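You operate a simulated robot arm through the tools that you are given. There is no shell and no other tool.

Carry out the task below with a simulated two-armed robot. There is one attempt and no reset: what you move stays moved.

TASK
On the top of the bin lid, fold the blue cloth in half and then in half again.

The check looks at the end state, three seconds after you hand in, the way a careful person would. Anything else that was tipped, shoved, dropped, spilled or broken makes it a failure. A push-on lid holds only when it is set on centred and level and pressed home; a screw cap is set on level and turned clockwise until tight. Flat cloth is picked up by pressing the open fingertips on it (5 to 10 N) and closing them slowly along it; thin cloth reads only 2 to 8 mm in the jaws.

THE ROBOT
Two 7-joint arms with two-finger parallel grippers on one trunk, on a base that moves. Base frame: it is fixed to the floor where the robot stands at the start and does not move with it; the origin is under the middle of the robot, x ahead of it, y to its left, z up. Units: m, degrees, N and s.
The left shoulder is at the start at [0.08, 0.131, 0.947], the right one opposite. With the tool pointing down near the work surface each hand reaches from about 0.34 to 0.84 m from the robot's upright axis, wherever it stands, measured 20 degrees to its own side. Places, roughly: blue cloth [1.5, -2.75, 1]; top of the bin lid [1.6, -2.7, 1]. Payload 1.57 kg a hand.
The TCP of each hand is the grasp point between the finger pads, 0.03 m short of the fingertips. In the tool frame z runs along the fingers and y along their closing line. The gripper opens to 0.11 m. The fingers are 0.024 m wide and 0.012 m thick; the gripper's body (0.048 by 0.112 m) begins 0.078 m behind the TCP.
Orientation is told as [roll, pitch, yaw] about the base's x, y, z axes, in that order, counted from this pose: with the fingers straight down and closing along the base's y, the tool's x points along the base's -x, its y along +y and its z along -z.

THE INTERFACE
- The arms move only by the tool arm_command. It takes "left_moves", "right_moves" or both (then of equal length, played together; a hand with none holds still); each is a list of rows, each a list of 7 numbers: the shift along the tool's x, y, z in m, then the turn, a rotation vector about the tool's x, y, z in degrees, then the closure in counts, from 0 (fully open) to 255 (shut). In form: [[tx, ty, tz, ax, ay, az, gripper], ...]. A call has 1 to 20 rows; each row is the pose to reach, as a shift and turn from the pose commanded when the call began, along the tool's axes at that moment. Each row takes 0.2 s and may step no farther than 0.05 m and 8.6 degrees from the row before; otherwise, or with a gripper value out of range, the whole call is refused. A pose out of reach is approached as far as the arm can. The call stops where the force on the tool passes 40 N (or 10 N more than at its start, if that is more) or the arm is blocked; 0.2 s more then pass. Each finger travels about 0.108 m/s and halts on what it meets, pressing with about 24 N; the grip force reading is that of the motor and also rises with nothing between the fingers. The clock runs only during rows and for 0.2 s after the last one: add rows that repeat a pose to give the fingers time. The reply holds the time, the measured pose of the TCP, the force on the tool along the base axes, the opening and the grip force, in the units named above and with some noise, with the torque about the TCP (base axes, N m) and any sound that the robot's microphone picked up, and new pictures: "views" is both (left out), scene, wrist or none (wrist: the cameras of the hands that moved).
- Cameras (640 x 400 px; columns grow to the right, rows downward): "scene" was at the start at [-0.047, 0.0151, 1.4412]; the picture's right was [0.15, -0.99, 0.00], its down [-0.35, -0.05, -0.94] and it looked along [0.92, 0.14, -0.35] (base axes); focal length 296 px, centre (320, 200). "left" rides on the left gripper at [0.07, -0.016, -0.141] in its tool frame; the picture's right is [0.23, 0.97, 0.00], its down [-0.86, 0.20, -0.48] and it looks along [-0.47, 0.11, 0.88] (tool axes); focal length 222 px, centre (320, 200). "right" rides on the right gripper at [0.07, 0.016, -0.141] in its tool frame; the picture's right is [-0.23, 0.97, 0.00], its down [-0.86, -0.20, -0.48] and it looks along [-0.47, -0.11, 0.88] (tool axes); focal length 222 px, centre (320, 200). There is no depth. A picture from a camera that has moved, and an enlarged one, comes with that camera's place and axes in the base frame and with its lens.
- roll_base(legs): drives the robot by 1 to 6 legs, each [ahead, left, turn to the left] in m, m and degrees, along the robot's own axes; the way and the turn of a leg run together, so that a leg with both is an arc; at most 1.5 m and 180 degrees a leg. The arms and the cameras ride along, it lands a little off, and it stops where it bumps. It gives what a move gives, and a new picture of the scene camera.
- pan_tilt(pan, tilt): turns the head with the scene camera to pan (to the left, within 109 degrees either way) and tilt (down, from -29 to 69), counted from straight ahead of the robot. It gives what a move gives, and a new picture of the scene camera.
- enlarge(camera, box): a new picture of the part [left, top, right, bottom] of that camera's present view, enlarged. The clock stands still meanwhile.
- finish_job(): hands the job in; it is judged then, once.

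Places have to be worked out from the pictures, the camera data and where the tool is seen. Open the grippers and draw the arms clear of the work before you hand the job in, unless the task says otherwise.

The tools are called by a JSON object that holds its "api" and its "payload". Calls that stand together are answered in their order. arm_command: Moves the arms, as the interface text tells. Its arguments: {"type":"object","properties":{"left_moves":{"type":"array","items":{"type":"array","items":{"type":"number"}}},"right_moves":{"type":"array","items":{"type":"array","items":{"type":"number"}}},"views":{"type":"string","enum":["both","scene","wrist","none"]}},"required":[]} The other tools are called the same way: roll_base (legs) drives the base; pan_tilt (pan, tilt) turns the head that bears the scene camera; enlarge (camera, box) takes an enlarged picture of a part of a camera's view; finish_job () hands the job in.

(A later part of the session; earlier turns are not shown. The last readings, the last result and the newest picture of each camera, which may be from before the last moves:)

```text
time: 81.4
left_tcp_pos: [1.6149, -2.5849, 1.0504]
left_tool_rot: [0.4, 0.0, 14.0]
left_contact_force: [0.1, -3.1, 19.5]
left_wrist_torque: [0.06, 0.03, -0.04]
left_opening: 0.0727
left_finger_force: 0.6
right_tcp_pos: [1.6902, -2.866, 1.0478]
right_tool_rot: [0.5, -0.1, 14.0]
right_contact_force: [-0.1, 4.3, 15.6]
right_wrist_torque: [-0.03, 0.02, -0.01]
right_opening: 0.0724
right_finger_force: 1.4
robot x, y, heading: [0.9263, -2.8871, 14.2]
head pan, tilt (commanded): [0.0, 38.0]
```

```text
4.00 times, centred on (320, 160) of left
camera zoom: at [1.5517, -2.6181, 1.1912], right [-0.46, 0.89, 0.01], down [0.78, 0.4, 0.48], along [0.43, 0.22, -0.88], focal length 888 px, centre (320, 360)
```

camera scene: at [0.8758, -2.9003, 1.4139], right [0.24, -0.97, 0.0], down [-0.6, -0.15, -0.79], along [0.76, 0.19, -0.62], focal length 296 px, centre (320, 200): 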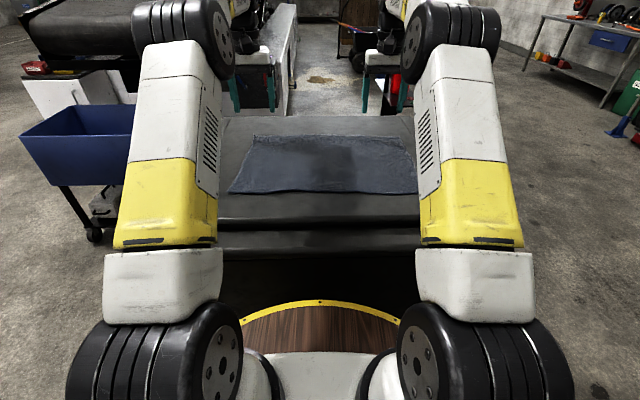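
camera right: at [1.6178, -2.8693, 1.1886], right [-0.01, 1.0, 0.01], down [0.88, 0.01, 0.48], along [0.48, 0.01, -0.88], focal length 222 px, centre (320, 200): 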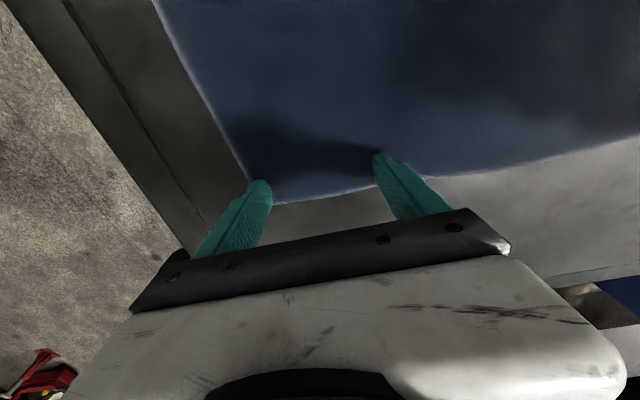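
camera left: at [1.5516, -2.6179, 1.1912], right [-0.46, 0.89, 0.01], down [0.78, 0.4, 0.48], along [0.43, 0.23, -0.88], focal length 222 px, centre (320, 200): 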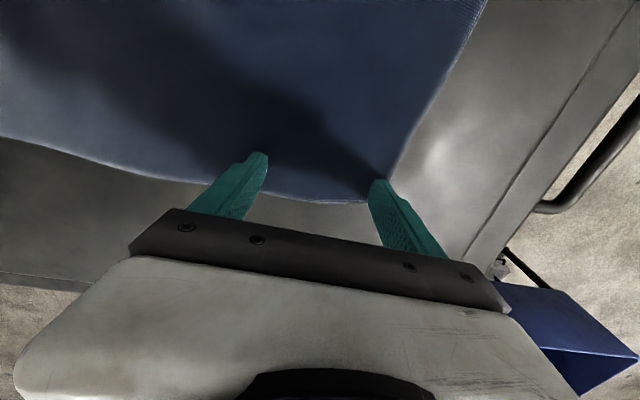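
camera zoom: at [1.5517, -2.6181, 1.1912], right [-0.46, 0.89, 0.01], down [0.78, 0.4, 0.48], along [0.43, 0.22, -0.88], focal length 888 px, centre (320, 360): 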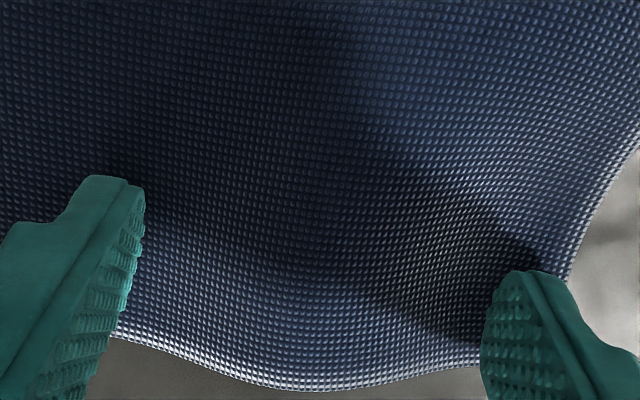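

A real ridge is now rising between the fingers on both sides. I keep the same press and go on closing slowly.

{"api": "arm_command", "payload": {"left_moves": [[0, 0, -0.0003, 0, 0, 0, 92], [0, 0, -0.0003, 0, 0, 0, 96], [0, 0, -0.0003, 0, 0, 0, 100], [0, 0, -0.0003, 0, 0, 0, 104], [0, 0, -0.0003, 0, 0, 0, 108], [0, 0, -0.0003, 0, 0, 0, 112], [0, 0, -0.0003, 0, 0, 0, 116], [0, 0, -0.0003, 0, 0, 0, 120], [0, 0, -0.0003, 0, 0, 0, 124], [0, 0, -0.0003, 0, 0, 0, 128]], "right_moves": [[0, 0, 0, 0, 0, 0, 92], [0, 0, 0, 0, 0, 0, 96], [0, 0, 0, 0, 0, 0, 100], [0, 0, 0, 0, 0, 0, 104], [0, 0, 0, 0, 0, 0, 108], [0, 0, 0, 0, 0, 0, 112], [0, 0, 0, 0, 0, 0, 116], [0, 0, 0, 0, 0, 0, 120], [0, 0, 0, 0, 0, 0, 124], [0, 0, 0, 0, 0, 0, 128]], "views": "none"}}

{"api": "enlarge", "payload": {"camera": "right", "box": [240, 110, 400, 210]}}

{"api": "enlarge", "payload": {"camera": "left", "box": [240, 110, 400, 210]}}

```text
time: 83.6
left_tcp_pos: [1.6156, -2.5841, 1.05]
left_tool_rot: [0.4, 0.0, 14.0]
left_contact_force: [0.0, -2.5, 14.4]
left_wrist_torque: [-0.1, -0.04, -0.02]
left_opening: 0.0547
left_finger_force: 0.0
right_tcp_pos: [1.6891, -2.868, 1.047]
right_tool_rot: [0.5, 0.0, 13.9]
right_contact_force: [-0.8, 0.4, 17.0]
right_wrist_torque: [0.23, 0.09, -0.01]
right_opening: 0.0555
right_finger_force: 0.1
robot x, y, heading: [0.9248, -2.8906, 13.9]
head pan, tilt (commanded): [0.0, 38.0]
```

```text
4.00 times, centred on (320, 160) of right
camera zoom: at [1.6183, -2.8697, 1.1887], right [-0.01, 1.0, 0.01], down [0.88, 0.01, 0.48], along [0.48, 0.01, -0.88], focal length 888 px, centre (320, 360)
```

zoom: 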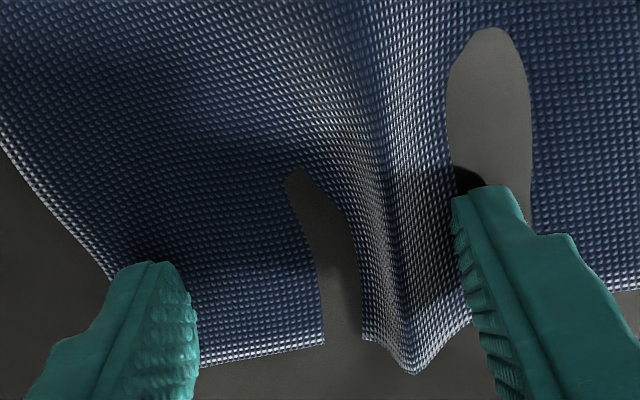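

```text
4.00 times, centred on (320, 160) of left
camera zoom: at [1.5517, -2.618, 1.1913], right [-0.46, 0.89, 0.01], down [0.78, 0.4, 0.48], along [0.42, 0.22, -0.88], focal length 888 px, centre (320, 360)
```

zoom: 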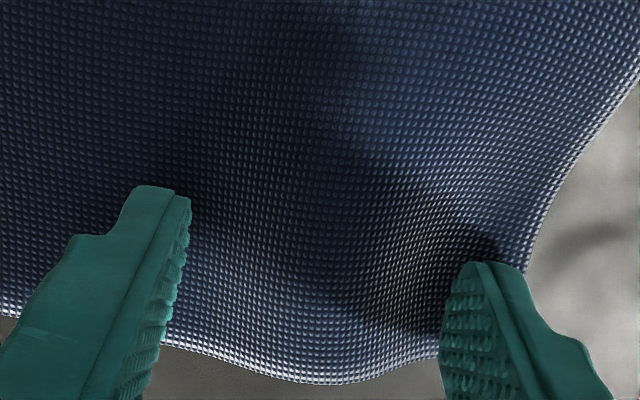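

A strong ridge has formed on the right, but at 17 N the inner fingertip is pressing cloth into the lid (grey patches). I ease the right up to reduce force and hold the left before closing further.

{"api": "arm_command", "payload": {"left_moves": [[0, 0, -0.0002, 0, 0, 0, 128], [0, 0, -0.0004, 0, 0, 0, 128], [0, 0, -0.0004, 0, 0, 0, 128]], "right_moves": [[0, 0, -0.0005, -0.08, 0, 0, 128], [0, 0, -0.001, -0.08, 0, 0, 128], [0, 0, -0.001, -0.08, 0, 0, 128]], "views": "none"}}

{"api": "enlarge", "payload": {"camera": "right", "box": [240, 110, 400, 210]}}

```text
time: 84.4
left_tcp_pos: [1.6156, -2.5835, 1.0504]
left_tool_rot: [0.4, -0.1, 14.0]
left_contact_force: [-0.8, -0.7, 9.2]
left_wrist_torque: [-0.03, 0.02, 0.02]
left_opening: 0.0551
left_finger_force: 0.2
right_tcp_pos: [1.6891, -2.867, 1.048]
right_tool_rot: [0.5, 0.2, 14.0]
right_contact_force: [-0.6, 0.5, 6.3]
right_wrist_torque: [-0.04, 0.02, -0.01]
right_opening: 0.0548
right_finger_force: 0.1
robot x, y, heading: [0.9265, -2.8894, 13.8]
head pan, tilt (commanded): [0.0, 38.0]
```

```text
4.00 times, centred on (320, 160) of right
camera zoom: at [1.6191, -2.8693, 1.189], right [-0.02, 1.0, 0.01], down [0.88, 0.01, 0.48], along [0.48, 0.01, -0.88], focal length 888 px, centre (320, 360)
```

zoom: 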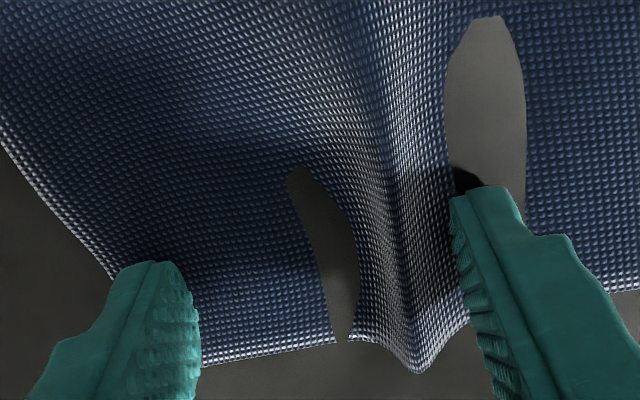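

Forces are down to 6–9 N and balanced, with the right ridge standing well. I continue to close slowly.

{"api": "arm_command", "payload": {"left_moves": [[0, 0, 0, 0, 0, 0, 132], [0, 0, 0, 0, 0, 0, 136], [0, 0, 0, 0, 0, 0, 140], [0, 0, 0, 0, 0, 0, 144], [0, 0, 0, 0, 0, 0, 148], [0, 0, 0, 0, 0, 0, 152], [0, 0, 0, 0, 0, 0, 156], [0, 0, 0, 0, 0, 0, 160]], "right_moves": [[0, 0, 0, 0, 0, 0, 132], [0, 0, 0, 0, 0, 0, 136], [0, 0, 0, 0, 0, 0, 140], [0, 0, 0, 0, 0, 0, 144], [0, 0, 0, 0, 0, 0, 148], [0, 0, 0, 0, 0, 0, 152], [0, 0, 0, 0, 0, 0, 156], [0, 0, 0, 0, 0, 0, 160]], "views": "none"}}

{"api": "enlarge", "payload": {"camera": "right", "box": [240, 110, 400, 210]}}

{"api": "enlarge", "payload": {"camera": "left", "box": [240, 110, 400, 210]}}

```text
time: 86.2
left_tcp_pos: [1.6155, -2.5844, 1.0498]
left_tool_rot: [0.5, 0.0, 14.0]
left_contact_force: [0.1, 0.5, 6.0]
left_wrist_torque: [-0.02, 0.0, 0.01]
left_opening: 0.0405
left_finger_force: 0.1
right_tcp_pos: [1.6901, -2.8666, 1.0491]
right_tool_rot: [0.5, 0.1, 13.9]
right_contact_force: [0.3, 1.3, 0.9]
right_wrist_torque: [0.03, -0.02, 0.03]
right_opening: 0.0414
right_finger_force: 0.6
robot x, y, heading: [0.9266, -2.8873, 14.1]
head pan, tilt (commanded): [0.0, 38.0]
```

```text
4.00 times, centred on (320, 160) of right
camera zoom: at [1.6195, -2.8696, 1.1894], right [-0.01, 1.0, 0.01], down [0.88, 0.01, 0.48], along [0.48, 0.01, -0.88], focal length 888 px, centre (320, 360)
```

zoom: 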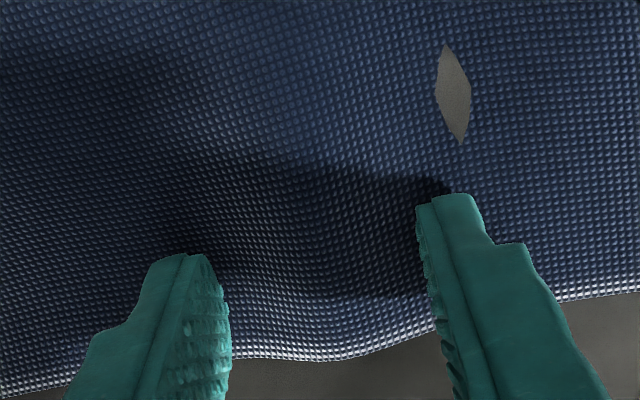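

```text
4.00 times, centred on (320, 160) of left
camera zoom: at [1.5524, -2.618, 1.1914], right [-0.46, 0.89, 0.01], down [0.78, 0.4, 0.48], along [0.42, 0.22, -0.88], focal length 888 px, centre (320, 360)
```

zoom: 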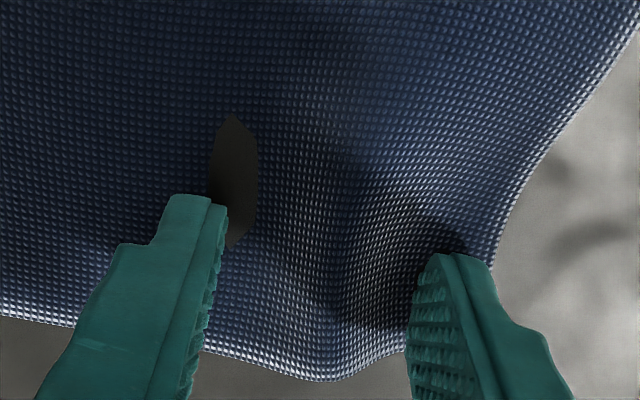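

The right unloaded to 1 N and its cloth slipped partly back, while the left ridge is growing at 6 N. I re-press the right about 1 mm and the left slightly, without closing yet.

{"api": "arm_command", "payload": {"left_moves": [[0, 0, 0.0001, 0, 0, 0, 160], [0, 0, 0.0002, 0, 0, 0, 160], [0, 0, 0.0003, 0, 0, 0, 160]], "right_moves": [[0, 0, 0.0004, 0, 0, 0, 160], [0, 0, 0.0008, 0, 0, 0, 160], [0, 0, 0.001, 0, 0, 0, 160]], "views": "none"}}

```text
time: 87.0
left_tcp_pos: [1.6158, -2.5827, 1.0512]
left_tool_rot: [0.4, -0.1, 14.0]
left_contact_force: [0.1, 0.6, 6.8]
left_wrist_torque: [0.0, 0.0, -0.02]
left_opening: 0.0405
left_finger_force: 0.0
right_tcp_pos: [1.6918, -2.8676, 1.049]
right_tool_rot: [0.5, 0.0, 14.0]
right_contact_force: [-1.4, 0.5, 2.0]
right_wrist_torque: [0.02, 0.06, -0.02]
right_opening: 0.0416
right_finger_force: 0.3
robot x, y, heading: [0.9245, -2.8889, 14.0]
head pan, tilt (commanded): [0.0, 38.0]
```

{"api": "arm_command", "payload": {"left_moves": [[0, 0, 0.0002, 0, 0, 0, 164], [0, 0, 0.0002, 0, 0, 0, 168], [0, 0, 0.0003, 0, 0, 0, 172], [0, 0, 0.0003, 0, 0, 0, 176]], "right_moves": [[0, 0, 0.0003, 0, 0, 0, 160], [0, 0, 0.0006, 0, 0, 0, 160], [0, 0, 0.0007, 0, 0, 0, 160], [0, 0, 0.0007, 0, 0, 0, 160]], "views": "none"}}

{"api": "enlarge", "payload": {"camera": "right", "box": [240, 110, 400, 210]}}

{"api": "enlarge", "payload": {"camera": "left", "box": [240, 110, 400, 210]}}

```text
time: 88.0
left_tcp_pos: [1.6161, -2.5853, 1.0498]
left_tool_rot: [0.4, 0.0, 14.0]
left_contact_force: [2.7, -0.3, 12.6]
left_wrist_torque: [-0.01, -0.07, 0.01]
left_opening: 0.0348
left_finger_force: 0.6
right_tcp_pos: [1.6898, -2.865, 1.047]
right_tool_rot: [0.5, -0.1, 14.0]
right_contact_force: [0.2, 1.0, 8.9]
right_wrist_torque: [-0.03, 0.04, 0.01]
right_opening: 0.0402
right_finger_force: 0.0
robot x, y, heading: [0.9272, -2.8886, 14.1]
head pan, tilt (commanded): [0.0, 38.0]
```

```text
4.00 times, centred on (320, 160) of right
camera zoom: at [1.6191, -2.8696, 1.1888], right [-0.01, 1.0, 0.01], down [0.88, 0.01, 0.48], along [0.48, 0.02, -0.88], focal length 888 px, centre (320, 360)
```

zoom: 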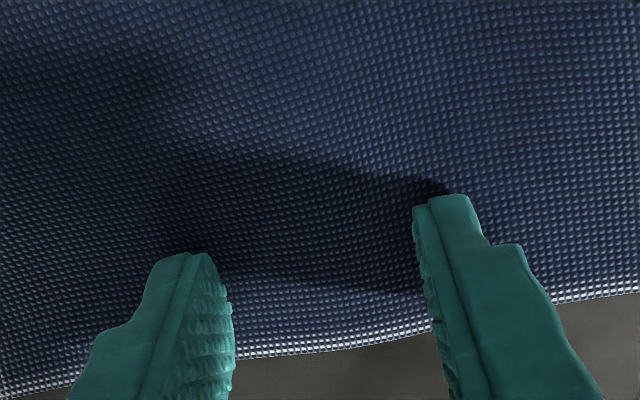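

```text
4.00 times, centred on (320, 160) of left
camera zoom: at [1.552, -2.6187, 1.1912], right [-0.46, 0.89, 0.01], down [0.78, 0.4, 0.48], along [0.43, 0.22, -0.88], focal length 888 px, centre (320, 360)
```

zoom: 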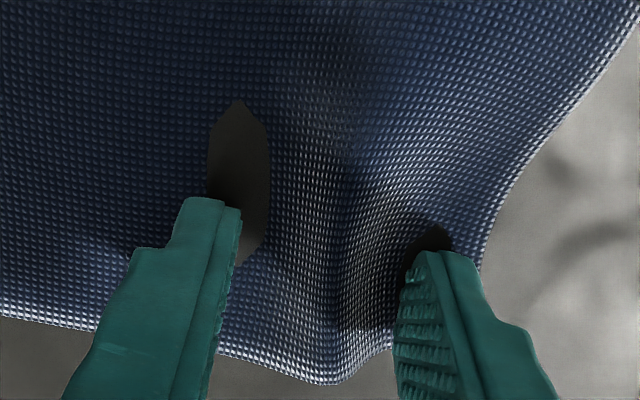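

Left has a tall ridge at 12.6 N, so I finish closing the left while the right just anchors the cloth. The right will be redone afterwards.

{"api": "arm_command", "payload": {"left_moves": [[0, 0, 0, 0, 0, 0, 180], [0, 0, 0, 0, 0, 0, 184], [0, 0, 0, 0, 0, 0, 188], [0, 0, 0, 0, 0, 0, 192], [0, 0, 0, 0, 0, 0, 196], [0, 0, 0, 0, 0, 0, 200]], "views": "none"}}

{"api": "enlarge", "payload": {"camera": "left", "box": [240, 110, 400, 210]}}

```text
time: 89.4
left_tcp_pos: [1.6143, -2.5844, 1.0501]
left_tool_rot: [0.4, 0.0, 14.1]
left_contact_force: [0.8, -2.4, 16.5]
left_wrist_torque: [-0.16, -0.06, 0.02]
left_opening: 0.0242
left_finger_force: 0.0
right_tcp_pos: [1.6901, -2.8662, 1.048]
right_tool_rot: [0.5, 0.0, 14.0]
right_contact_force: [-0.2, 1.8, 10.1]
right_wrist_torque: [0.01, 0.02, 0.06]
right_opening: 0.0411
right_finger_force: 0.0
robot x, y, heading: [0.9263, -2.8895, 14.3]
head pan, tilt (commanded): [0.0, 38.0]
```

```text
4.00 times, centred on (320, 160) of left
camera zoom: at [1.5517, -2.6187, 1.1913], right [-0.46, 0.89, 0.01], down [0.78, 0.4, 0.48], along [0.43, 0.22, -0.88], focal length 888 px, centre (320, 360)
```

zoom: 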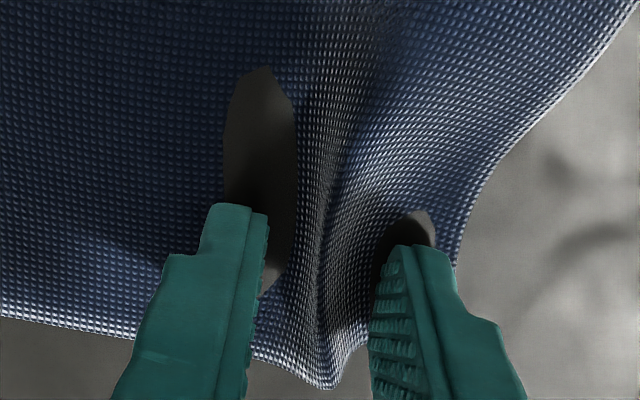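

Left ridge is very distinct with the jaws at 2.4 cm. I ease the press slightly and close on it fully.

{"api": "arm_command", "payload": {"left_moves": [[0, 0, -0.0002, 0.03, 0, 0, 204], [0, 0, -0.0002, 0.03, 0, 0, 208], [0, 0, -0.0002, 0.03, 0, 0, 212], [0, 0, -0.0002, 0.03, 0, 0, 216], [0, 0, -0.0002, 0.03, 0, 0, 220], [0, 0, -0.0002, 0.03, 0, 0, 224], [0, 0, -0.0002, 0.03, 0, 0, 228], [0, 0, -0.0002, 0.03, 0, 0, 232], [0, 0, -0.0002, 0.03, 0, 0, 237], [0, 0, -0.0002, 0.03, 0, 0, 242], [0, 0, -0.0002, 0.03, 0, 0, 248], [0, 0, -0.0002, 0.03, 0, 0, 255], [0, 0, -0.0002, 0.03, 0, 0, 255], [0, 0, -0.0002, 0.03, 0, 0, 255]], "views": "wrist"}}

{"api": "enlarge", "payload": {"camera": "left", "box": [240, 110, 400, 210]}}

```text
time: 92.4
left_tcp_pos: [1.6153, -2.5838, 1.0504]
left_tool_rot: [0.4, 0.0, 14.1]
left_contact_force: [1.1, -3.8, 10.9]
left_wrist_torque: [-0.11, 0.02, 0.03]
left_opening: 0.0031
left_finger_force: 24.1
right_tcp_pos: [1.6895, -2.8673, 1.0475]
right_tool_rot: [0.4, 0.0, 14.0]
right_contact_force: [-0.5, 2.9, 12.9]
right_wrist_torque: [-0.03, -0.02, 0.0]
right_opening: 0.041
right_finger_force: 0.1
robot x, y, heading: [0.9275, -2.8899, 14.1]
head pan, tilt (commanded): [0.0, 38.0]
camera left: at [1.552, -2.6181, 1.1913], right [-0.46, 0.89, 0.01], down [0.78, 0.4, 0.48], along [0.42, 0.22, -0.88], focal length 222 px, centre (320, 200)
```

left: 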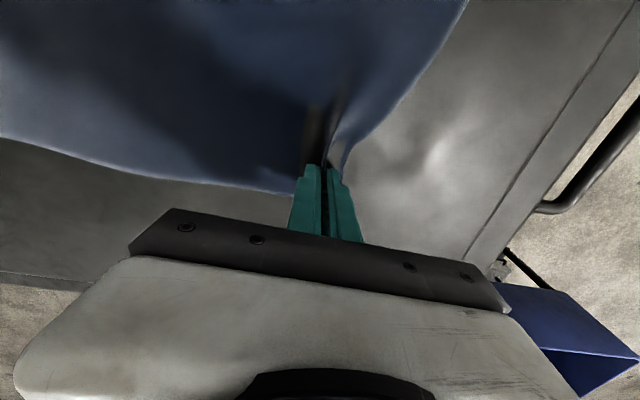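

```text
4.00 times, centred on (320, 160) of left
camera zoom: at [1.552, -2.6181, 1.1913], right [-0.46, 0.89, 0.01], down [0.78, 0.4, 0.48], along [0.42, 0.22, -0.88], focal length 888 px, centre (320, 360)
```

zoom: 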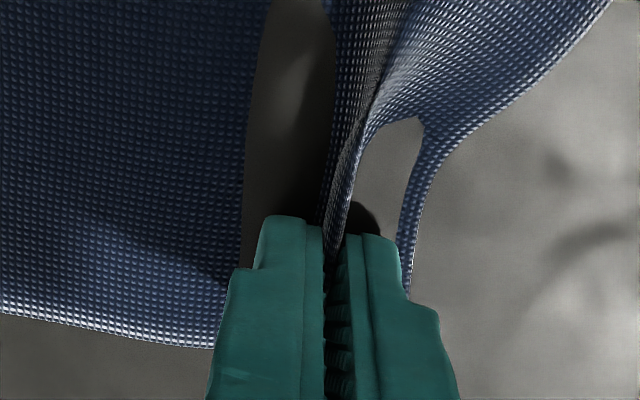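

The left has caught the cloth: jaws read 3.1 mm at 24 N. Now I lift the right slightly, reopen it wide, and see where the right corner is.

{"api": "arm_command", "payload": {"left_moves": [[0, 0, -0.001, 0, 0, 0, 255], [0, 0, -0.0015, 0, 0, 0, 255], [0, 0, -0.0015, 0, 0, 0, 255], [0, 0, -0.0015, 0, 0, 0, 255]], "right_moves": [[0, 0, -0.005, 0, 0, 0, 160], [0, 0, -0.012, 0, 0, 0, 80], [0, 0, -0.012, 0, 0, 0, 12], [0, 0, -0.012, 0, 0, 0, 12]], "views": "both"}}

```text
time: 93.4
left_tcp_pos: [1.6152, -2.5832, 1.0497]
left_tool_rot: [0.4, 0.1, 14.0]
left_contact_force: [0.3, 0.1, 0.2]
left_wrist_torque: [0.0, 0.01, 0.0]
left_opening: 0.003
left_finger_force: 23.5
right_tcp_pos: [1.6904, -2.8678, 1.0582]
right_tool_rot: [0.5, 0.0, 14.0]
right_contact_force: [-0.8, 0.6, -0.1]
right_wrist_torque: [-0.02, 0.0, -0.02]
right_opening: 0.1048
right_finger_force: 0.1
robot x, y, heading: [0.9261, -2.8853, 13.9]
head pan, tilt (commanded): [0.0, 38.0]
camera scene: at [0.8758, -2.9003, 1.4139], right [0.24, -0.97, 0.0], down [-0.6, -0.15, -0.79], along [0.76, 0.19, -0.62], focal length 296 px, centre (320, 200)
camera right: at [1.6192, -2.8701, 1.1997], right [-0.01, 1.0, 0.01], down [0.88, 0.01, 0.48], along [0.48, 0.01, -0.88], focal length 222 px, centre (320, 200)
camera left: at [1.5522, -2.6175, 1.1918], right [-0.46, 0.89, 0.01], down [0.78, 0.4, 0.48], along [0.42, 0.22, -0.88], focal length 222 px, centre (320, 200)
```

scene: 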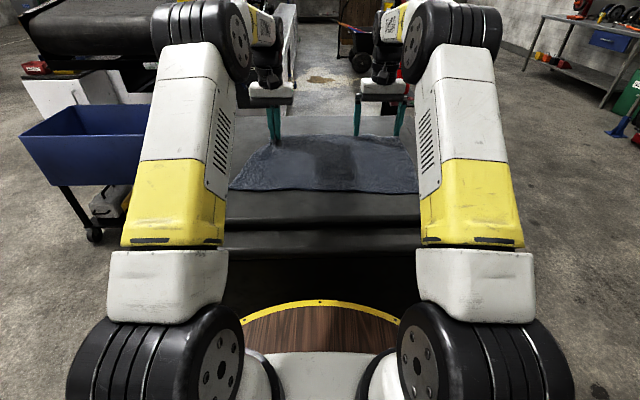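
right: 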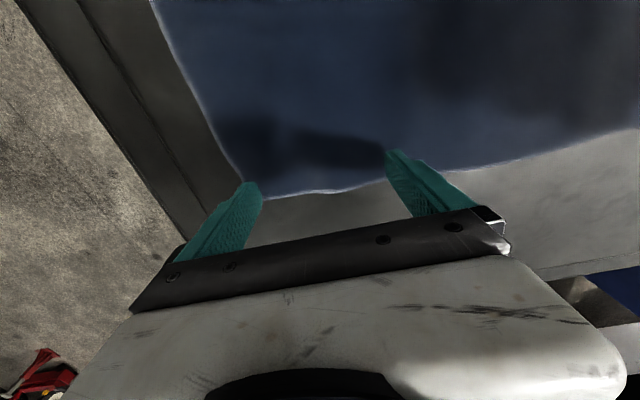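
left: 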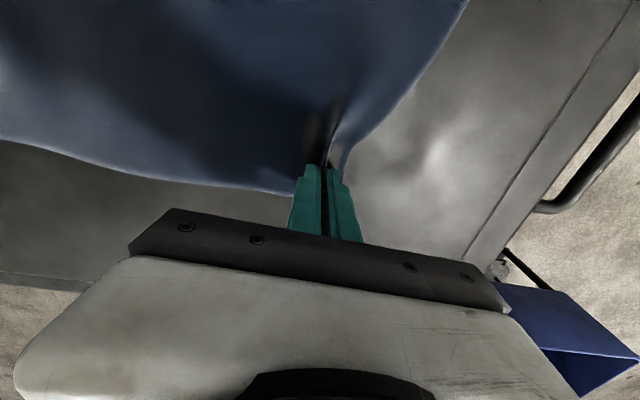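

The left keeps its hold. The right's outer finger is on the hem, so I shift it 1 cm inboard with a 10 cm gap and lower until it presses.

{"api": "arm_command", "payload": {"right_moves": [[0, 0.01, 0, 0, 0, 0, 23], [-0.002, 0.01, 0.006, 0, 0, 0, 23], [-0.002, 0.01, 0.0095, 0, 0, 0, 23], [-0.002, 0.01, 0.0105, 0, 0, 0, 23], [-0.002, 0.01, 0.011, 0, 0, 0, 23], [-0.002, 0.01, 0.011, 0, 0, 0, 23]], "views": "none"}}

```text
time: 94.8
left_tcp_pos: [1.615, -2.5837, 1.051]
left_tool_rot: [0.5, 0.0, 14.0]
left_contact_force: [-0.5, 0.1, 0.3]
left_wrist_torque: [0.02, -0.03, 0.02]
left_opening: 0.003
left_finger_force: 23.8
right_tcp_pos: [1.6909, -2.8576, 1.0484]
right_tool_rot: [0.5, 0.1, 14.0]
right_contact_force: [-0.5, -0.5, 4.9]
right_wrist_torque: [-0.2, 0.0, -0.05]
right_opening: 0.1002
right_finger_force: 0.1
robot x, y, heading: [0.9267, -2.8888, 14.0]
head pan, tilt (commanded): [0.0, 38.0]
```

{"api": "arm_command", "payload": {"right_moves": [[0, 0, 0.0002, 0.08, 0, 0, 23], [0, 0, 0.0005, 0.08, 0, 0, 23], [0, 0, 0.0005, 0.08, 0, 0, 23]], "views": "none"}}

```text
time: 95.6
left_tcp_pos: [1.6155, -2.5834, 1.0518]
left_tool_rot: [0.3, 0.0, 14.0]
left_contact_force: [-0.6, 0.0, 0.1]
left_wrist_torque: [0.01, 0.03, 0.01]
left_opening: 0.0028
left_finger_force: 23.7
right_tcp_pos: [1.6894, -2.8568, 1.0481]
right_tool_rot: [0.3, 0.0, 14.0]
right_contact_force: [2.0, -1.7, 15.0]
right_wrist_torque: [-0.11, -0.06, 0.04]
right_opening: 0.1002
right_finger_force: 0.1
robot x, y, heading: [0.9265, -2.8899, 14.1]
head pan, tilt (commanded): [0.0, 38.0]
```

The right now presses at 15 N, nearly balanced. I close slowly in stages while holding that setpoint.

{"api": "arm_command", "payload": {"right_moves": [[0, 0, 0, 0.02, 0, 0, 27], [0, 0, 0, 0.02, 0, 0, 31], [0, 0, 0, 0.02, 0, 0, 35], [0, 0, 0, 0.02, 0, 0, 39], [0, 0, 0, 0.02, 0, 0, 43], [0, 0, 0, 0.02, 0, 0, 47], [0, 0, 0, 0.02, 0, 0, 51], [0, 0, 0, 0.02, 0, 0, 55]], "views": "none"}}

{"api": "enlarge", "payload": {"camera": "right", "box": [240, 110, 400, 210]}}

```text
time: 97.4
left_tcp_pos: [1.6151, -2.5847, 1.0512]
left_tool_rot: [0.4, 0.0, 14.0]
left_contact_force: [1.3, -3.0, 0.9]
left_wrist_torque: [-0.11, -0.01, 0.04]
left_opening: 0.0029
left_finger_force: 24.1
right_tcp_pos: [1.69, -2.8564, 1.0486]
right_tool_rot: [0.3, 0.0, 14.0]
right_contact_force: [-1.1, 3.9, 19.8]
right_wrist_torque: [-0.03, 0.05, 0.02]
right_opening: 0.0864
right_finger_force: 0.5
robot x, y, heading: [0.9257, -2.8917, 14.2]
head pan, tilt (commanded): [0.0, 38.0]
```

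```text
4.00 times, centred on (320, 160) of right
camera zoom: at [1.6182, -2.8592, 1.1888], right [-0.02, 1.0, 0.01], down [0.88, 0.01, 0.48], along [0.48, 0.01, -0.88], focal length 888 px, centre (320, 360)
```

zoom: 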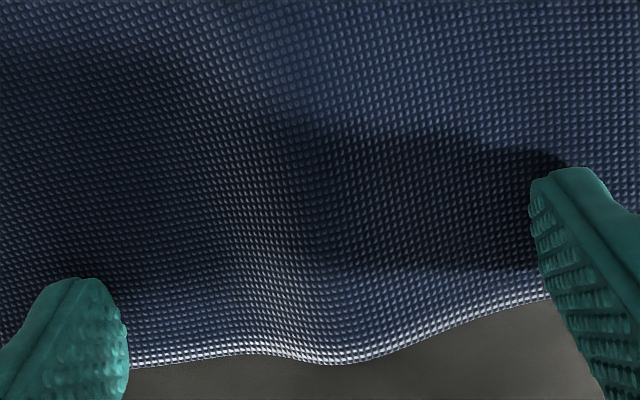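

A ridge is rising on the right. I continue closing with a slight easing of the press.

{"api": "arm_command", "payload": {"right_moves": [[0, 0, -0.0002, 0, 0, 0, 59], [0, 0, -0.0002, 0, 0, 0, 63], [0, 0, -0.0002, 0, 0, 0, 67], [0, 0, -0.0002, 0, 0, 0, 71], [0, 0, -0.0002, 0, 0, 0, 75], [0, 0, -0.0002, 0, 0, 0, 79], [0, 0, -0.0002, 0, 0, 0, 83], [0, 0, -0.0002, 0, 0, 0, 87]], "views": "none"}}

{"api": "enlarge", "payload": {"camera": "right", "box": [240, 110, 400, 210]}}

```text
time: 99.2
left_tcp_pos: [1.616, -2.5836, 1.0507]
left_tool_rot: [0.4, 0.1, 14.0]
left_contact_force: [0.0, -1.6, 0.9]
left_wrist_torque: [-0.08, 0.04, 0.07]
left_opening: 0.0026
left_finger_force: 23.6
right_tcp_pos: [1.6895, -2.8557, 1.0474]
right_tool_rot: [0.3, 0.0, 14.0]
right_contact_force: [-0.7, 2.0, 14.9]
right_wrist_torque: [0.06, 0.05, 0.0]
right_opening: 0.072
right_finger_force: 0.1
robot x, y, heading: [0.9197, -2.8823, 14.0]
head pan, tilt (commanded): [0.0, 38.0]
```

```text
4.00 times, centred on (320, 160) of right
camera zoom: at [1.6183, -2.8593, 1.1888], right [-0.02, 1.0, 0.01], down [0.88, 0.01, 0.48], along [0.48, 0.01, -0.88], focal length 888 px, centre (320, 360)
```

zoom: 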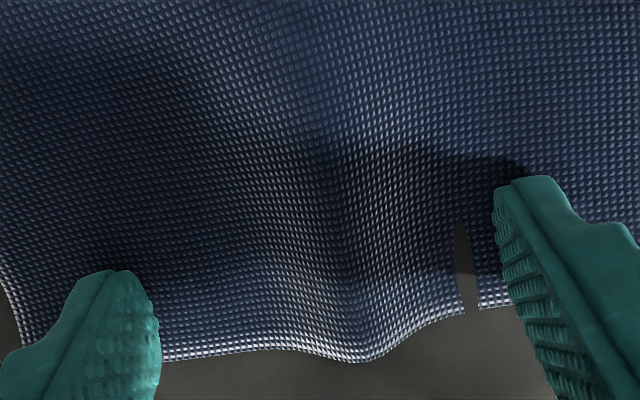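

The ridge is growing at 15 N. I keep closing at the same setpoint.

{"api": "arm_command", "payload": {"right_moves": [[0, 0, 0, 0, 0, 0, 91], [0, 0, 0, 0, 0, 0, 95], [0, 0, 0, 0, 0, 0, 99], [0, 0, 0, 0, 0, 0, 103], [0, 0, 0, 0, 0, 0, 107], [0, 0, 0, 0, 0, 0, 111], [0, 0, 0, 0, 0, 0, 115], [0, 0, 0, 0, 0, 0, 119]], "views": "none"}}

{"api": "enlarge", "payload": {"camera": "right", "box": [240, 110, 400, 210]}}

```text
time: 101.0
left_tcp_pos: [1.6156, -2.5834, 1.0518]
left_tool_rot: [0.4, 0.0, 14.0]
left_contact_force: [1.3, -3.6, 0.1]
left_wrist_torque: [-0.08, 0.02, 0.02]
left_opening: 0.0028
left_finger_force: 23.8
right_tcp_pos: [1.6885, -2.8564, 1.0479]
right_tool_rot: [0.4, 0.0, 14.0]
right_contact_force: [-0.2, 2.3, 14.2]
right_wrist_torque: [0.09, 0.07, 0.02]
right_opening: 0.0592
right_finger_force: 0.4
robot x, y, heading: [0.9265, -2.8903, 14.2]
head pan, tilt (commanded): [0.0, 38.0]
```

```text
4.00 times, centred on (320, 160) of right
camera zoom: at [1.6184, -2.8594, 1.1888], right [-0.01, 1.0, 0.01], down [0.88, 0.01, 0.48], along [0.48, 0.01, -0.88], focal length 888 px, centre (320, 360)
```

zoom: 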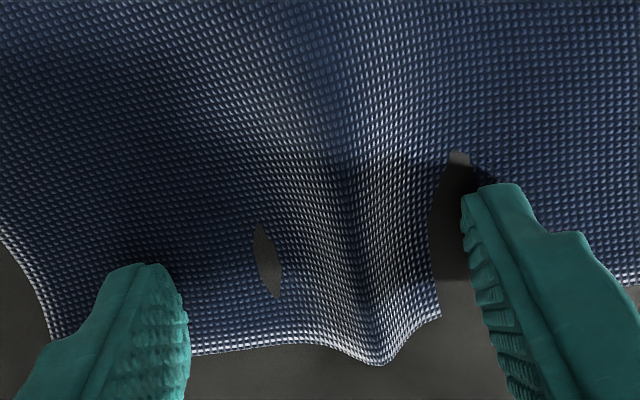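

Good, steady at 14 N with a tall ridge. I continue closing from 5.9 cm.

{"api": "arm_command", "payload": {"right_moves": [[0, 0, 0, 0, 0, 0, 123], [0, 0, 0, 0, 0, 0, 127], [0, 0, 0, 0, 0, 0, 131], [0, 0, 0, 0, 0, 0, 135], [0, 0, 0, 0, 0, 0, 139], [0, 0, 0, 0, 0, 0, 143], [0, 0, 0, 0, 0, 0, 147]], "views": "none"}}

{"api": "enlarge", "payload": {"camera": "right", "box": [240, 110, 400, 210]}}

```text
time: 102.6
left_tcp_pos: [1.6155, -2.5851, 1.0518]
left_tool_rot: [0.4, 0.0, 14.0]
left_contact_force: [1.3, -2.6, -0.1]
left_wrist_torque: [-0.09, 0.0, 0.06]
left_opening: 0.0025
left_finger_force: 24.3
right_tcp_pos: [1.689, -2.8562, 1.0475]
right_tool_rot: [0.5, 0.0, 14.0]
right_contact_force: [-0.2, 1.5, 13.9]
right_wrist_torque: [0.06, 0.0, 0.02]
right_opening: 0.0467
right_finger_force: 0.3
robot x, y, heading: [0.9276, -2.8826, 14.1]
head pan, tilt (commanded): [0.0, 38.0]
```

```text
4.00 times, centred on (320, 160) of right
camera zoom: at [1.6184, -2.8593, 1.1888], right [-0.01, 1.0, 0.01], down [0.88, 0.01, 0.48], along [0.48, 0.01, -0.88], focal length 888 px, centre (320, 360)
```

zoom: 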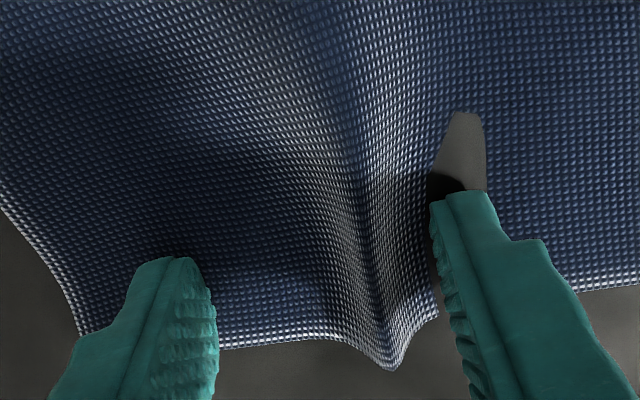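

Excellent — the ridge is sharp and stays between the fingers. I close on to 2.4 cm.

{"api": "arm_command", "payload": {"right_moves": [[0, 0, 0, 0, 0, 0, 151], [0, 0, 0, 0, 0, 0, 155], [0, 0, 0, 0, 0, 0, 159], [0, 0, 0, 0, 0, 0, 163], [0, 0, 0, 0, 0, 0, 167], [0, 0, 0, 0, 0, 0, 171], [0, 0, 0, 0, 0, 0, 175]], "views": "none"}}

{"api": "enlarge", "payload": {"camera": "right", "box": [240, 110, 400, 210]}}

```text
time: 104.2
left_tcp_pos: [1.6152, -2.5833, 1.051]
left_tool_rot: [0.5, 0.0, 14.1]
left_contact_force: [0.9, -5.3, 0.1]
left_wrist_torque: [-0.11, -0.05, 0.06]
left_opening: 0.0031
left_finger_force: 24.4
right_tcp_pos: [1.6899, -2.8556, 1.0484]
right_tool_rot: [0.4, 0.0, 13.9]
right_contact_force: [-2.1, 4.7, 13.1]
right_wrist_torque: [0.1, 0.04, -0.03]
right_opening: 0.0366
right_finger_force: 1.1
robot x, y, heading: [0.9286, -2.8881, 13.9]
head pan, tilt (commanded): [0.0, 38.0]
```

```text
4.00 times, centred on (320, 160) of right
camera zoom: at [1.6184, -2.8592, 1.1888], right [-0.02, 1.0, 0.01], down [0.88, 0.01, 0.48], along [0.48, 0.01, -0.88], focal length 888 px, centre (320, 360)
```

zoom: 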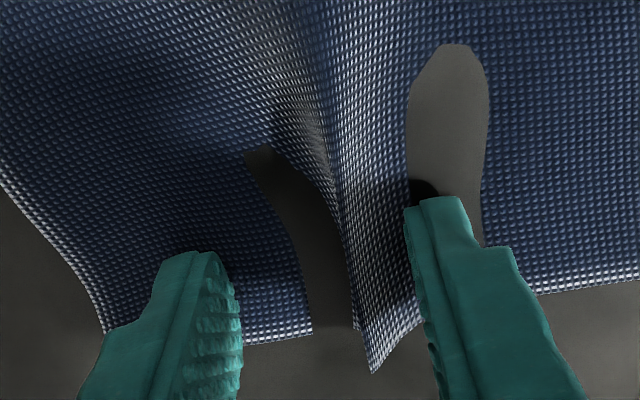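

The ridge is between the jaws with 13 N down. Without easing off this time, I close fully on it.

{"api": "arm_command", "payload": {"right_moves": [[0, 0, 0, 0, 0, 0, 180], [0, 0, 0, 0, 0, 0, 185], [0, 0, 0, 0, 0, 0, 190], [0, 0, 0, 0, 0, 0, 195], [0, 0, 0, 0, 0, 0, 200], [0, 0, 0, 0, 0, 0, 205], [0, 0, 0, 0, 0, 0, 210], [0, 0, 0, 0, 0, 0, 215], [0, 0, 0, 0, 0, 0, 220], [0, 0, 0, 0, 0, 0, 225], [0, 0, 0, 0, 0, 0, 230], [0, 0, 0, 0, 0, 0, 235], [0, 0, 0, 0, 0, 0, 240], [0, 0, 0, 0, 0, 0, 245], [0, 0, 0, 0, 0, 0, 250], [0, 0, 0, 0, 0, 0, 255], [0, 0, 0, 0, 0, 0, 255], [0, 0, 0, 0, 0, 0, 255]], "views": "wrist"}}

{"api": "enlarge", "payload": {"camera": "right", "box": [240, 110, 400, 210]}}

```text
time: 108.0
left_tcp_pos: [1.6163, -2.5844, 1.0512]
left_tool_rot: [0.2, -0.1, 14.1]
left_contact_force: [5.9, -22.5, 0.4]
left_wrist_torque: [-0.71, -0.16, 0.17]
left_opening: 0.0029
left_finger_force: 23.7
right_tcp_pos: [1.6882, -2.853, 1.0478]
right_tool_rot: [0.5, -0.1, 14.1]
right_contact_force: [-4.2, 25.0, 23.9]
right_wrist_torque: [0.88, 0.39, -0.33]
right_opening: 0.0137
right_finger_force: 24.1
robot x, y, heading: [0.9263, -2.8852, 13.9]
head pan, tilt (commanded): [0.0, 38.0]
camera right: at [1.6179, -2.858, 1.1895], right [-0.02, 1.0, 0.01], down [0.88, 0.01, 0.48], along [0.48, 0.02, -0.88], focal length 222 px, centre (320, 200)
```

right: 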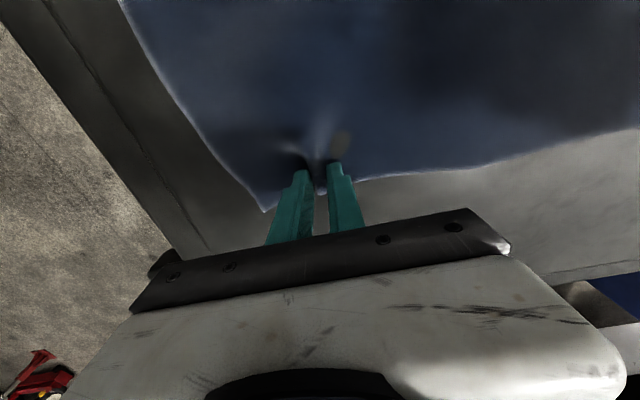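

```text
4.00 times, centred on (320, 160) of right
camera zoom: at [1.6179, -2.858, 1.1895], right [-0.02, 1.0, 0.01], down [0.88, 0.01, 0.48], along [0.48, 0.02, -0.88], focal length 888 px, centre (320, 360)
```

zoom: 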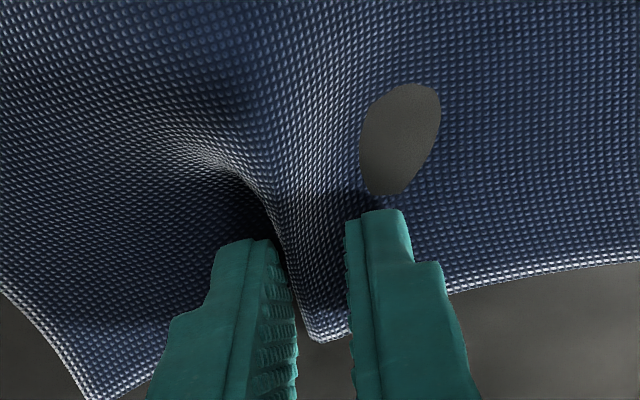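

The jaws stalled at 14 mm because the cloth between the hands is now taut (about 23 N pulling the hands together). I move the hands toward each other by 8–12 mm to give slack while the right finishes closing.

{"api": "arm_command", "payload": {"left_moves": [[0, -0.002, 0, 0, 0, 0, 255], [0, -0.004, 0, 0, 0, 0, 255], [0, -0.006, 0, 0, 0, 0, 255], [0, -0.008, 0, 0, 0, 0, 255], [0, -0.01, 0, 0, 0, 0, 255], [0, -0.01, 0, 0, 0, 0, 255]], "right_moves": [[0, 0.002, -0.0002, 0, 0, 0, 255], [0, 0.004, -0.0004, 0, 0, 0, 255], [0, 0.006, -0.0006, 0, 0, 0, 255], [0, 0.008, -0.0006, 0, 0, 0, 255], [0, 0.01, -0.0006, 0, 0, 0, 255], [0, 0.01, -0.0006, 0, 0, 0, 255]], "views": "wrist"}}

{"api": "enlarge", "payload": {"camera": "right", "box": [240, 110, 400, 210]}}

```text
time: 109.4
left_tcp_pos: [1.617, -2.5923, 1.0511]
left_tool_rot: [0.4, -0.1, 14.0]
left_contact_force: [1.4, -4.1, 0.7]
left_wrist_torque: [-0.11, -0.03, 0.06]
left_opening: 0.0028
left_finger_force: 24.0
right_tcp_pos: [1.6878, -2.8481, 1.0491]
right_tool_rot: [0.4, -0.2, 14.0]
right_contact_force: [-0.7, -0.5, 27.0]
right_wrist_torque: [-0.04, 0.14, -0.07]
right_opening: 0.0026
right_finger_force: 23.9
robot x, y, heading: [0.9239, -2.8904, 14.0]
head pan, tilt (commanded): [0.0, 38.0]
camera right: at [1.6162, -2.8502, 1.1905], right [-0.01, 1.0, 0.01], down [0.88, 0.01, 0.48], along [0.48, 0.01, -0.88], focal length 222 px, centre (320, 200)
camera left: at [1.5538, -2.6272, 1.1927], right [-0.46, 0.89, 0.01], down [0.78, 0.4, 0.48], along [0.42, 0.23, -0.88], focal length 222 px, centre (320, 200)
```

right: 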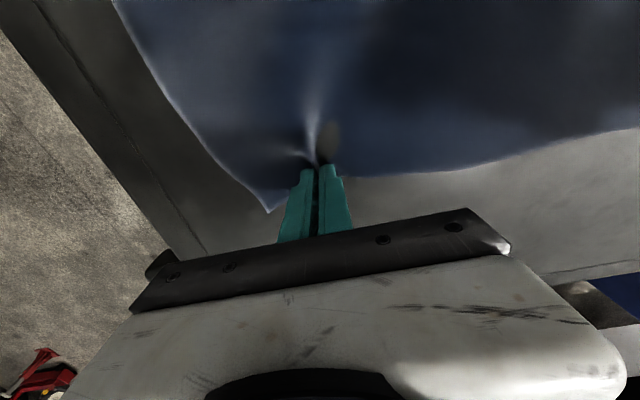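
left: 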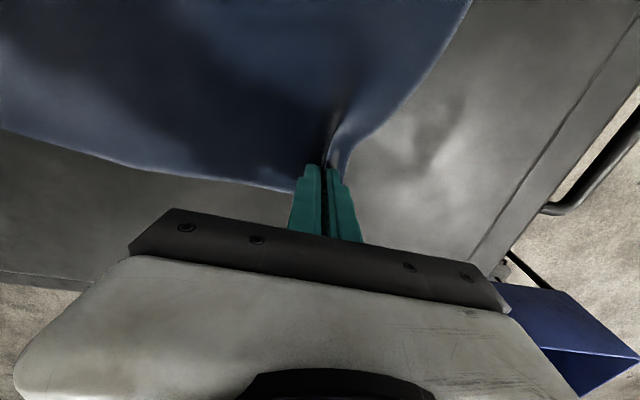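

```text
4.00 times, centred on (320, 160) of right
camera zoom: at [1.6162, -2.8502, 1.1905], right [-0.01, 1.0, 0.01], down [0.88, 0.01, 0.48], along [0.48, 0.01, -0.88], focal length 888 px, centre (320, 360)
```

zoom: 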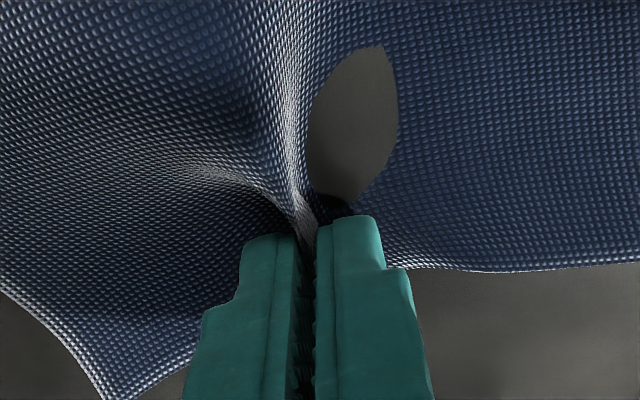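

Both hands now hold the cloth: 2.8 mm and 2.6 mm in the jaws. I lift both straight up 3 cm, slowly, to verify.

{"api": "arm_command", "payload": {"left_moves": [[0, 0, -0.003, 0, 0, 0, 255], [0, 0, -0.008, 0, 0, 0, 255], [0, 0, -0.014, 0, 0, 0, 255], [0, 0, -0.022, 0, 0, 0, 255], [0, 0, -0.03, 0, 0, 0, 255]], "right_moves": [[0, 0, -0.003, 0, 0, 0, 255], [0, 0, -0.008, 0, 0, 0, 255], [0, 0, -0.014, 0, 0, 0, 255], [0, 0, -0.022, 0, 0, 0, 255], [0, 0, -0.03, 0, 0, 0, 255]], "views": "both"}}

```text
time: 110.6
left_tcp_pos: [1.6174, -2.5941, 1.0826]
left_tool_rot: [0.3, 0.0, 14.0]
left_contact_force: [0.5, -0.9, -0.1]
left_wrist_torque: [-0.01, -0.02, -0.03]
left_opening: 0.0027
left_finger_force: 24.0
right_tcp_pos: [1.6877, -2.8464, 1.078]
right_tool_rot: [0.4, 0.0, 14.1]
right_contact_force: [-1.1, 0.9, 0.3]
right_wrist_torque: [0.03, 0.02, -0.05]
right_opening: 0.0025
right_finger_force: 24.2
robot x, y, heading: [0.9242, -2.887, 14.1]
head pan, tilt (commanded): [0.0, 38.0]
camera scene: at [0.8759, -2.9003, 1.4139], right [0.24, -0.97, 0.0], down [-0.6, -0.15, -0.79], along [0.76, 0.19, -0.62], focal length 296 px, centre (320, 200)
camera right: at [1.6169, -2.8496, 1.2185], right [-0.02, 1.0, 0.01], down [0.88, 0.01, 0.48], along [0.48, 0.01, -0.88], focal length 222 px, centre (320, 200)
camera left: at [1.5552, -2.6282, 1.2228], right [-0.46, 0.89, 0.01], down [0.78, 0.4, 0.48], along [0.42, 0.22, -0.88], focal length 222 px, centre (320, 200)
```

scene: 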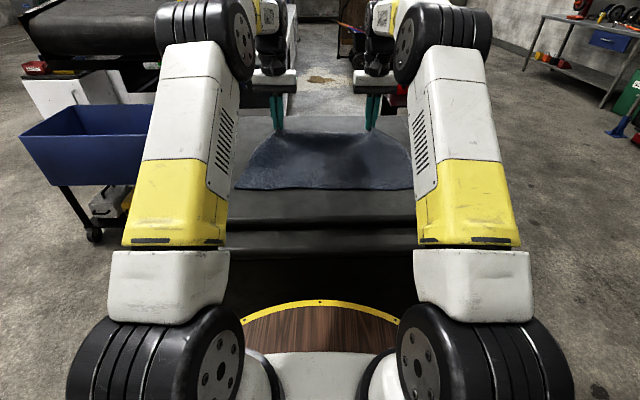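
right: 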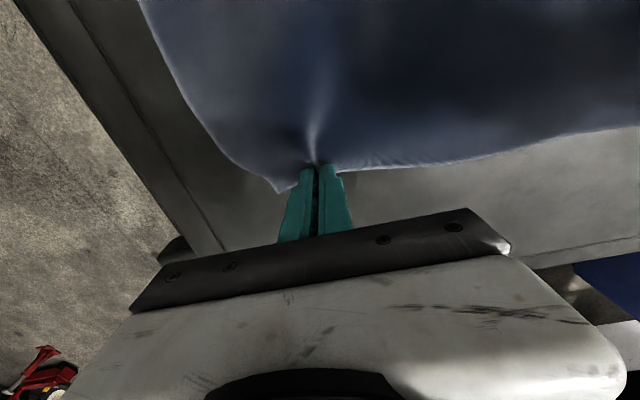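
left: 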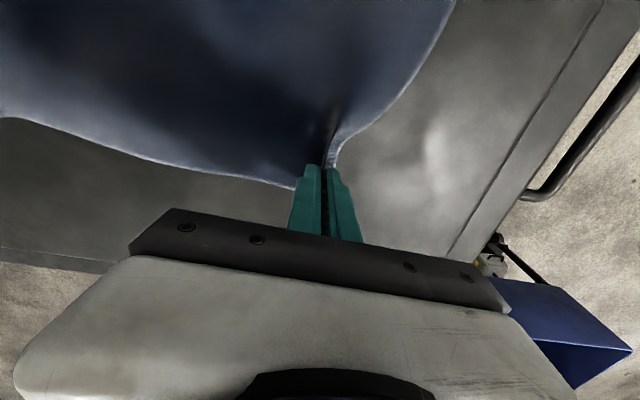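

The far edge came up evenly in both hands with no tear. I now carry it on an arc toward me about a crease line at f≈0.625; first the rising part.

{"api": "arm_command", "payload": {"left_moves": [[0.0067, 0, -0.0165, 0, 0, 0, 255], [0.0155, 0, -0.032, 0, 0, 0, 255], [0.0264, 0, -0.0461, 0, 0, 0, 255], [0.0392, 0, -0.0587, 0, 0, 0, 255], [0.0536, 0, -0.0692, 0, 0, 0, 255]], "right_moves": [[0.0067, 0, -0.0165, 0, 0, 0, 255], [0.0155, 0, -0.032, 0, 0, 0, 255], [0.0264, 0, -0.0461, 0, 0, 0, 255], [0.0392, 0, -0.0587, 0, 0, 0, 255], [0.0536, 0, -0.0692, 0, 0, 0, 255]], "views": "both"}}

```text
time: 111.8
left_tcp_pos: [1.5666, -2.6085, 1.1491]
left_tool_rot: [0.3, 0.1, 13.9]
left_contact_force: [0.2, -1.2, -0.8]
left_wrist_torque: [-0.05, -0.01, 0.03]
left_opening: 0.003
left_finger_force: 24.6
right_tcp_pos: [1.6366, -2.8612, 1.1468]
right_tool_rot: [0.4, -0.1, 14.1]
right_contact_force: [-0.8, 1.7, -0.1]
right_wrist_torque: [0.0, 0.06, -0.04]
right_opening: 0.0027
right_finger_force: 24.0
robot x, y, heading: [0.9273, -2.8901, 13.9]
head pan, tilt (commanded): [0.0, 38.0]
camera scene: at [0.8762, -2.9002, 1.4139], right [0.24, -0.97, 0.0], down [-0.6, -0.15, -0.79], along [0.76, 0.19, -0.62], focal length 296 px, centre (320, 200)
camera right: at [1.5656, -2.8633, 1.288], right [-0.02, 1.0, 0.01], down [0.88, 0.01, 0.48], along [0.48, 0.01, -0.88], focal length 222 px, centre (320, 200)
camera left: at [1.503, -2.641, 1.2911], right [-0.46, 0.89, 0.01], down [0.78, 0.4, 0.48], along [0.42, 0.22, -0.88], focal length 222 px, centre (320, 200)
```

scene: 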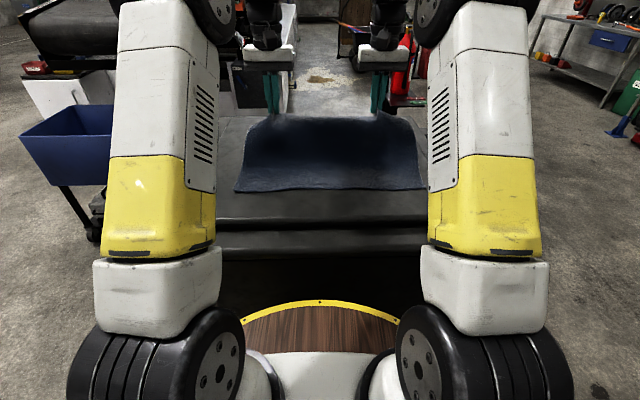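
right: 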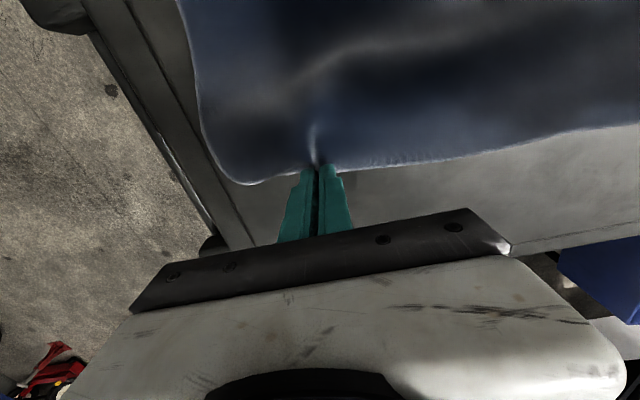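
left: 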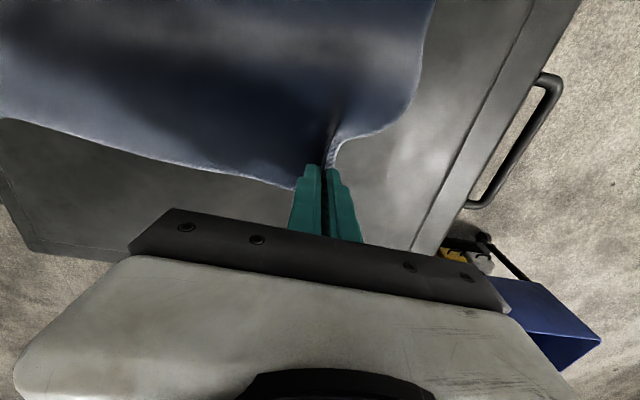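

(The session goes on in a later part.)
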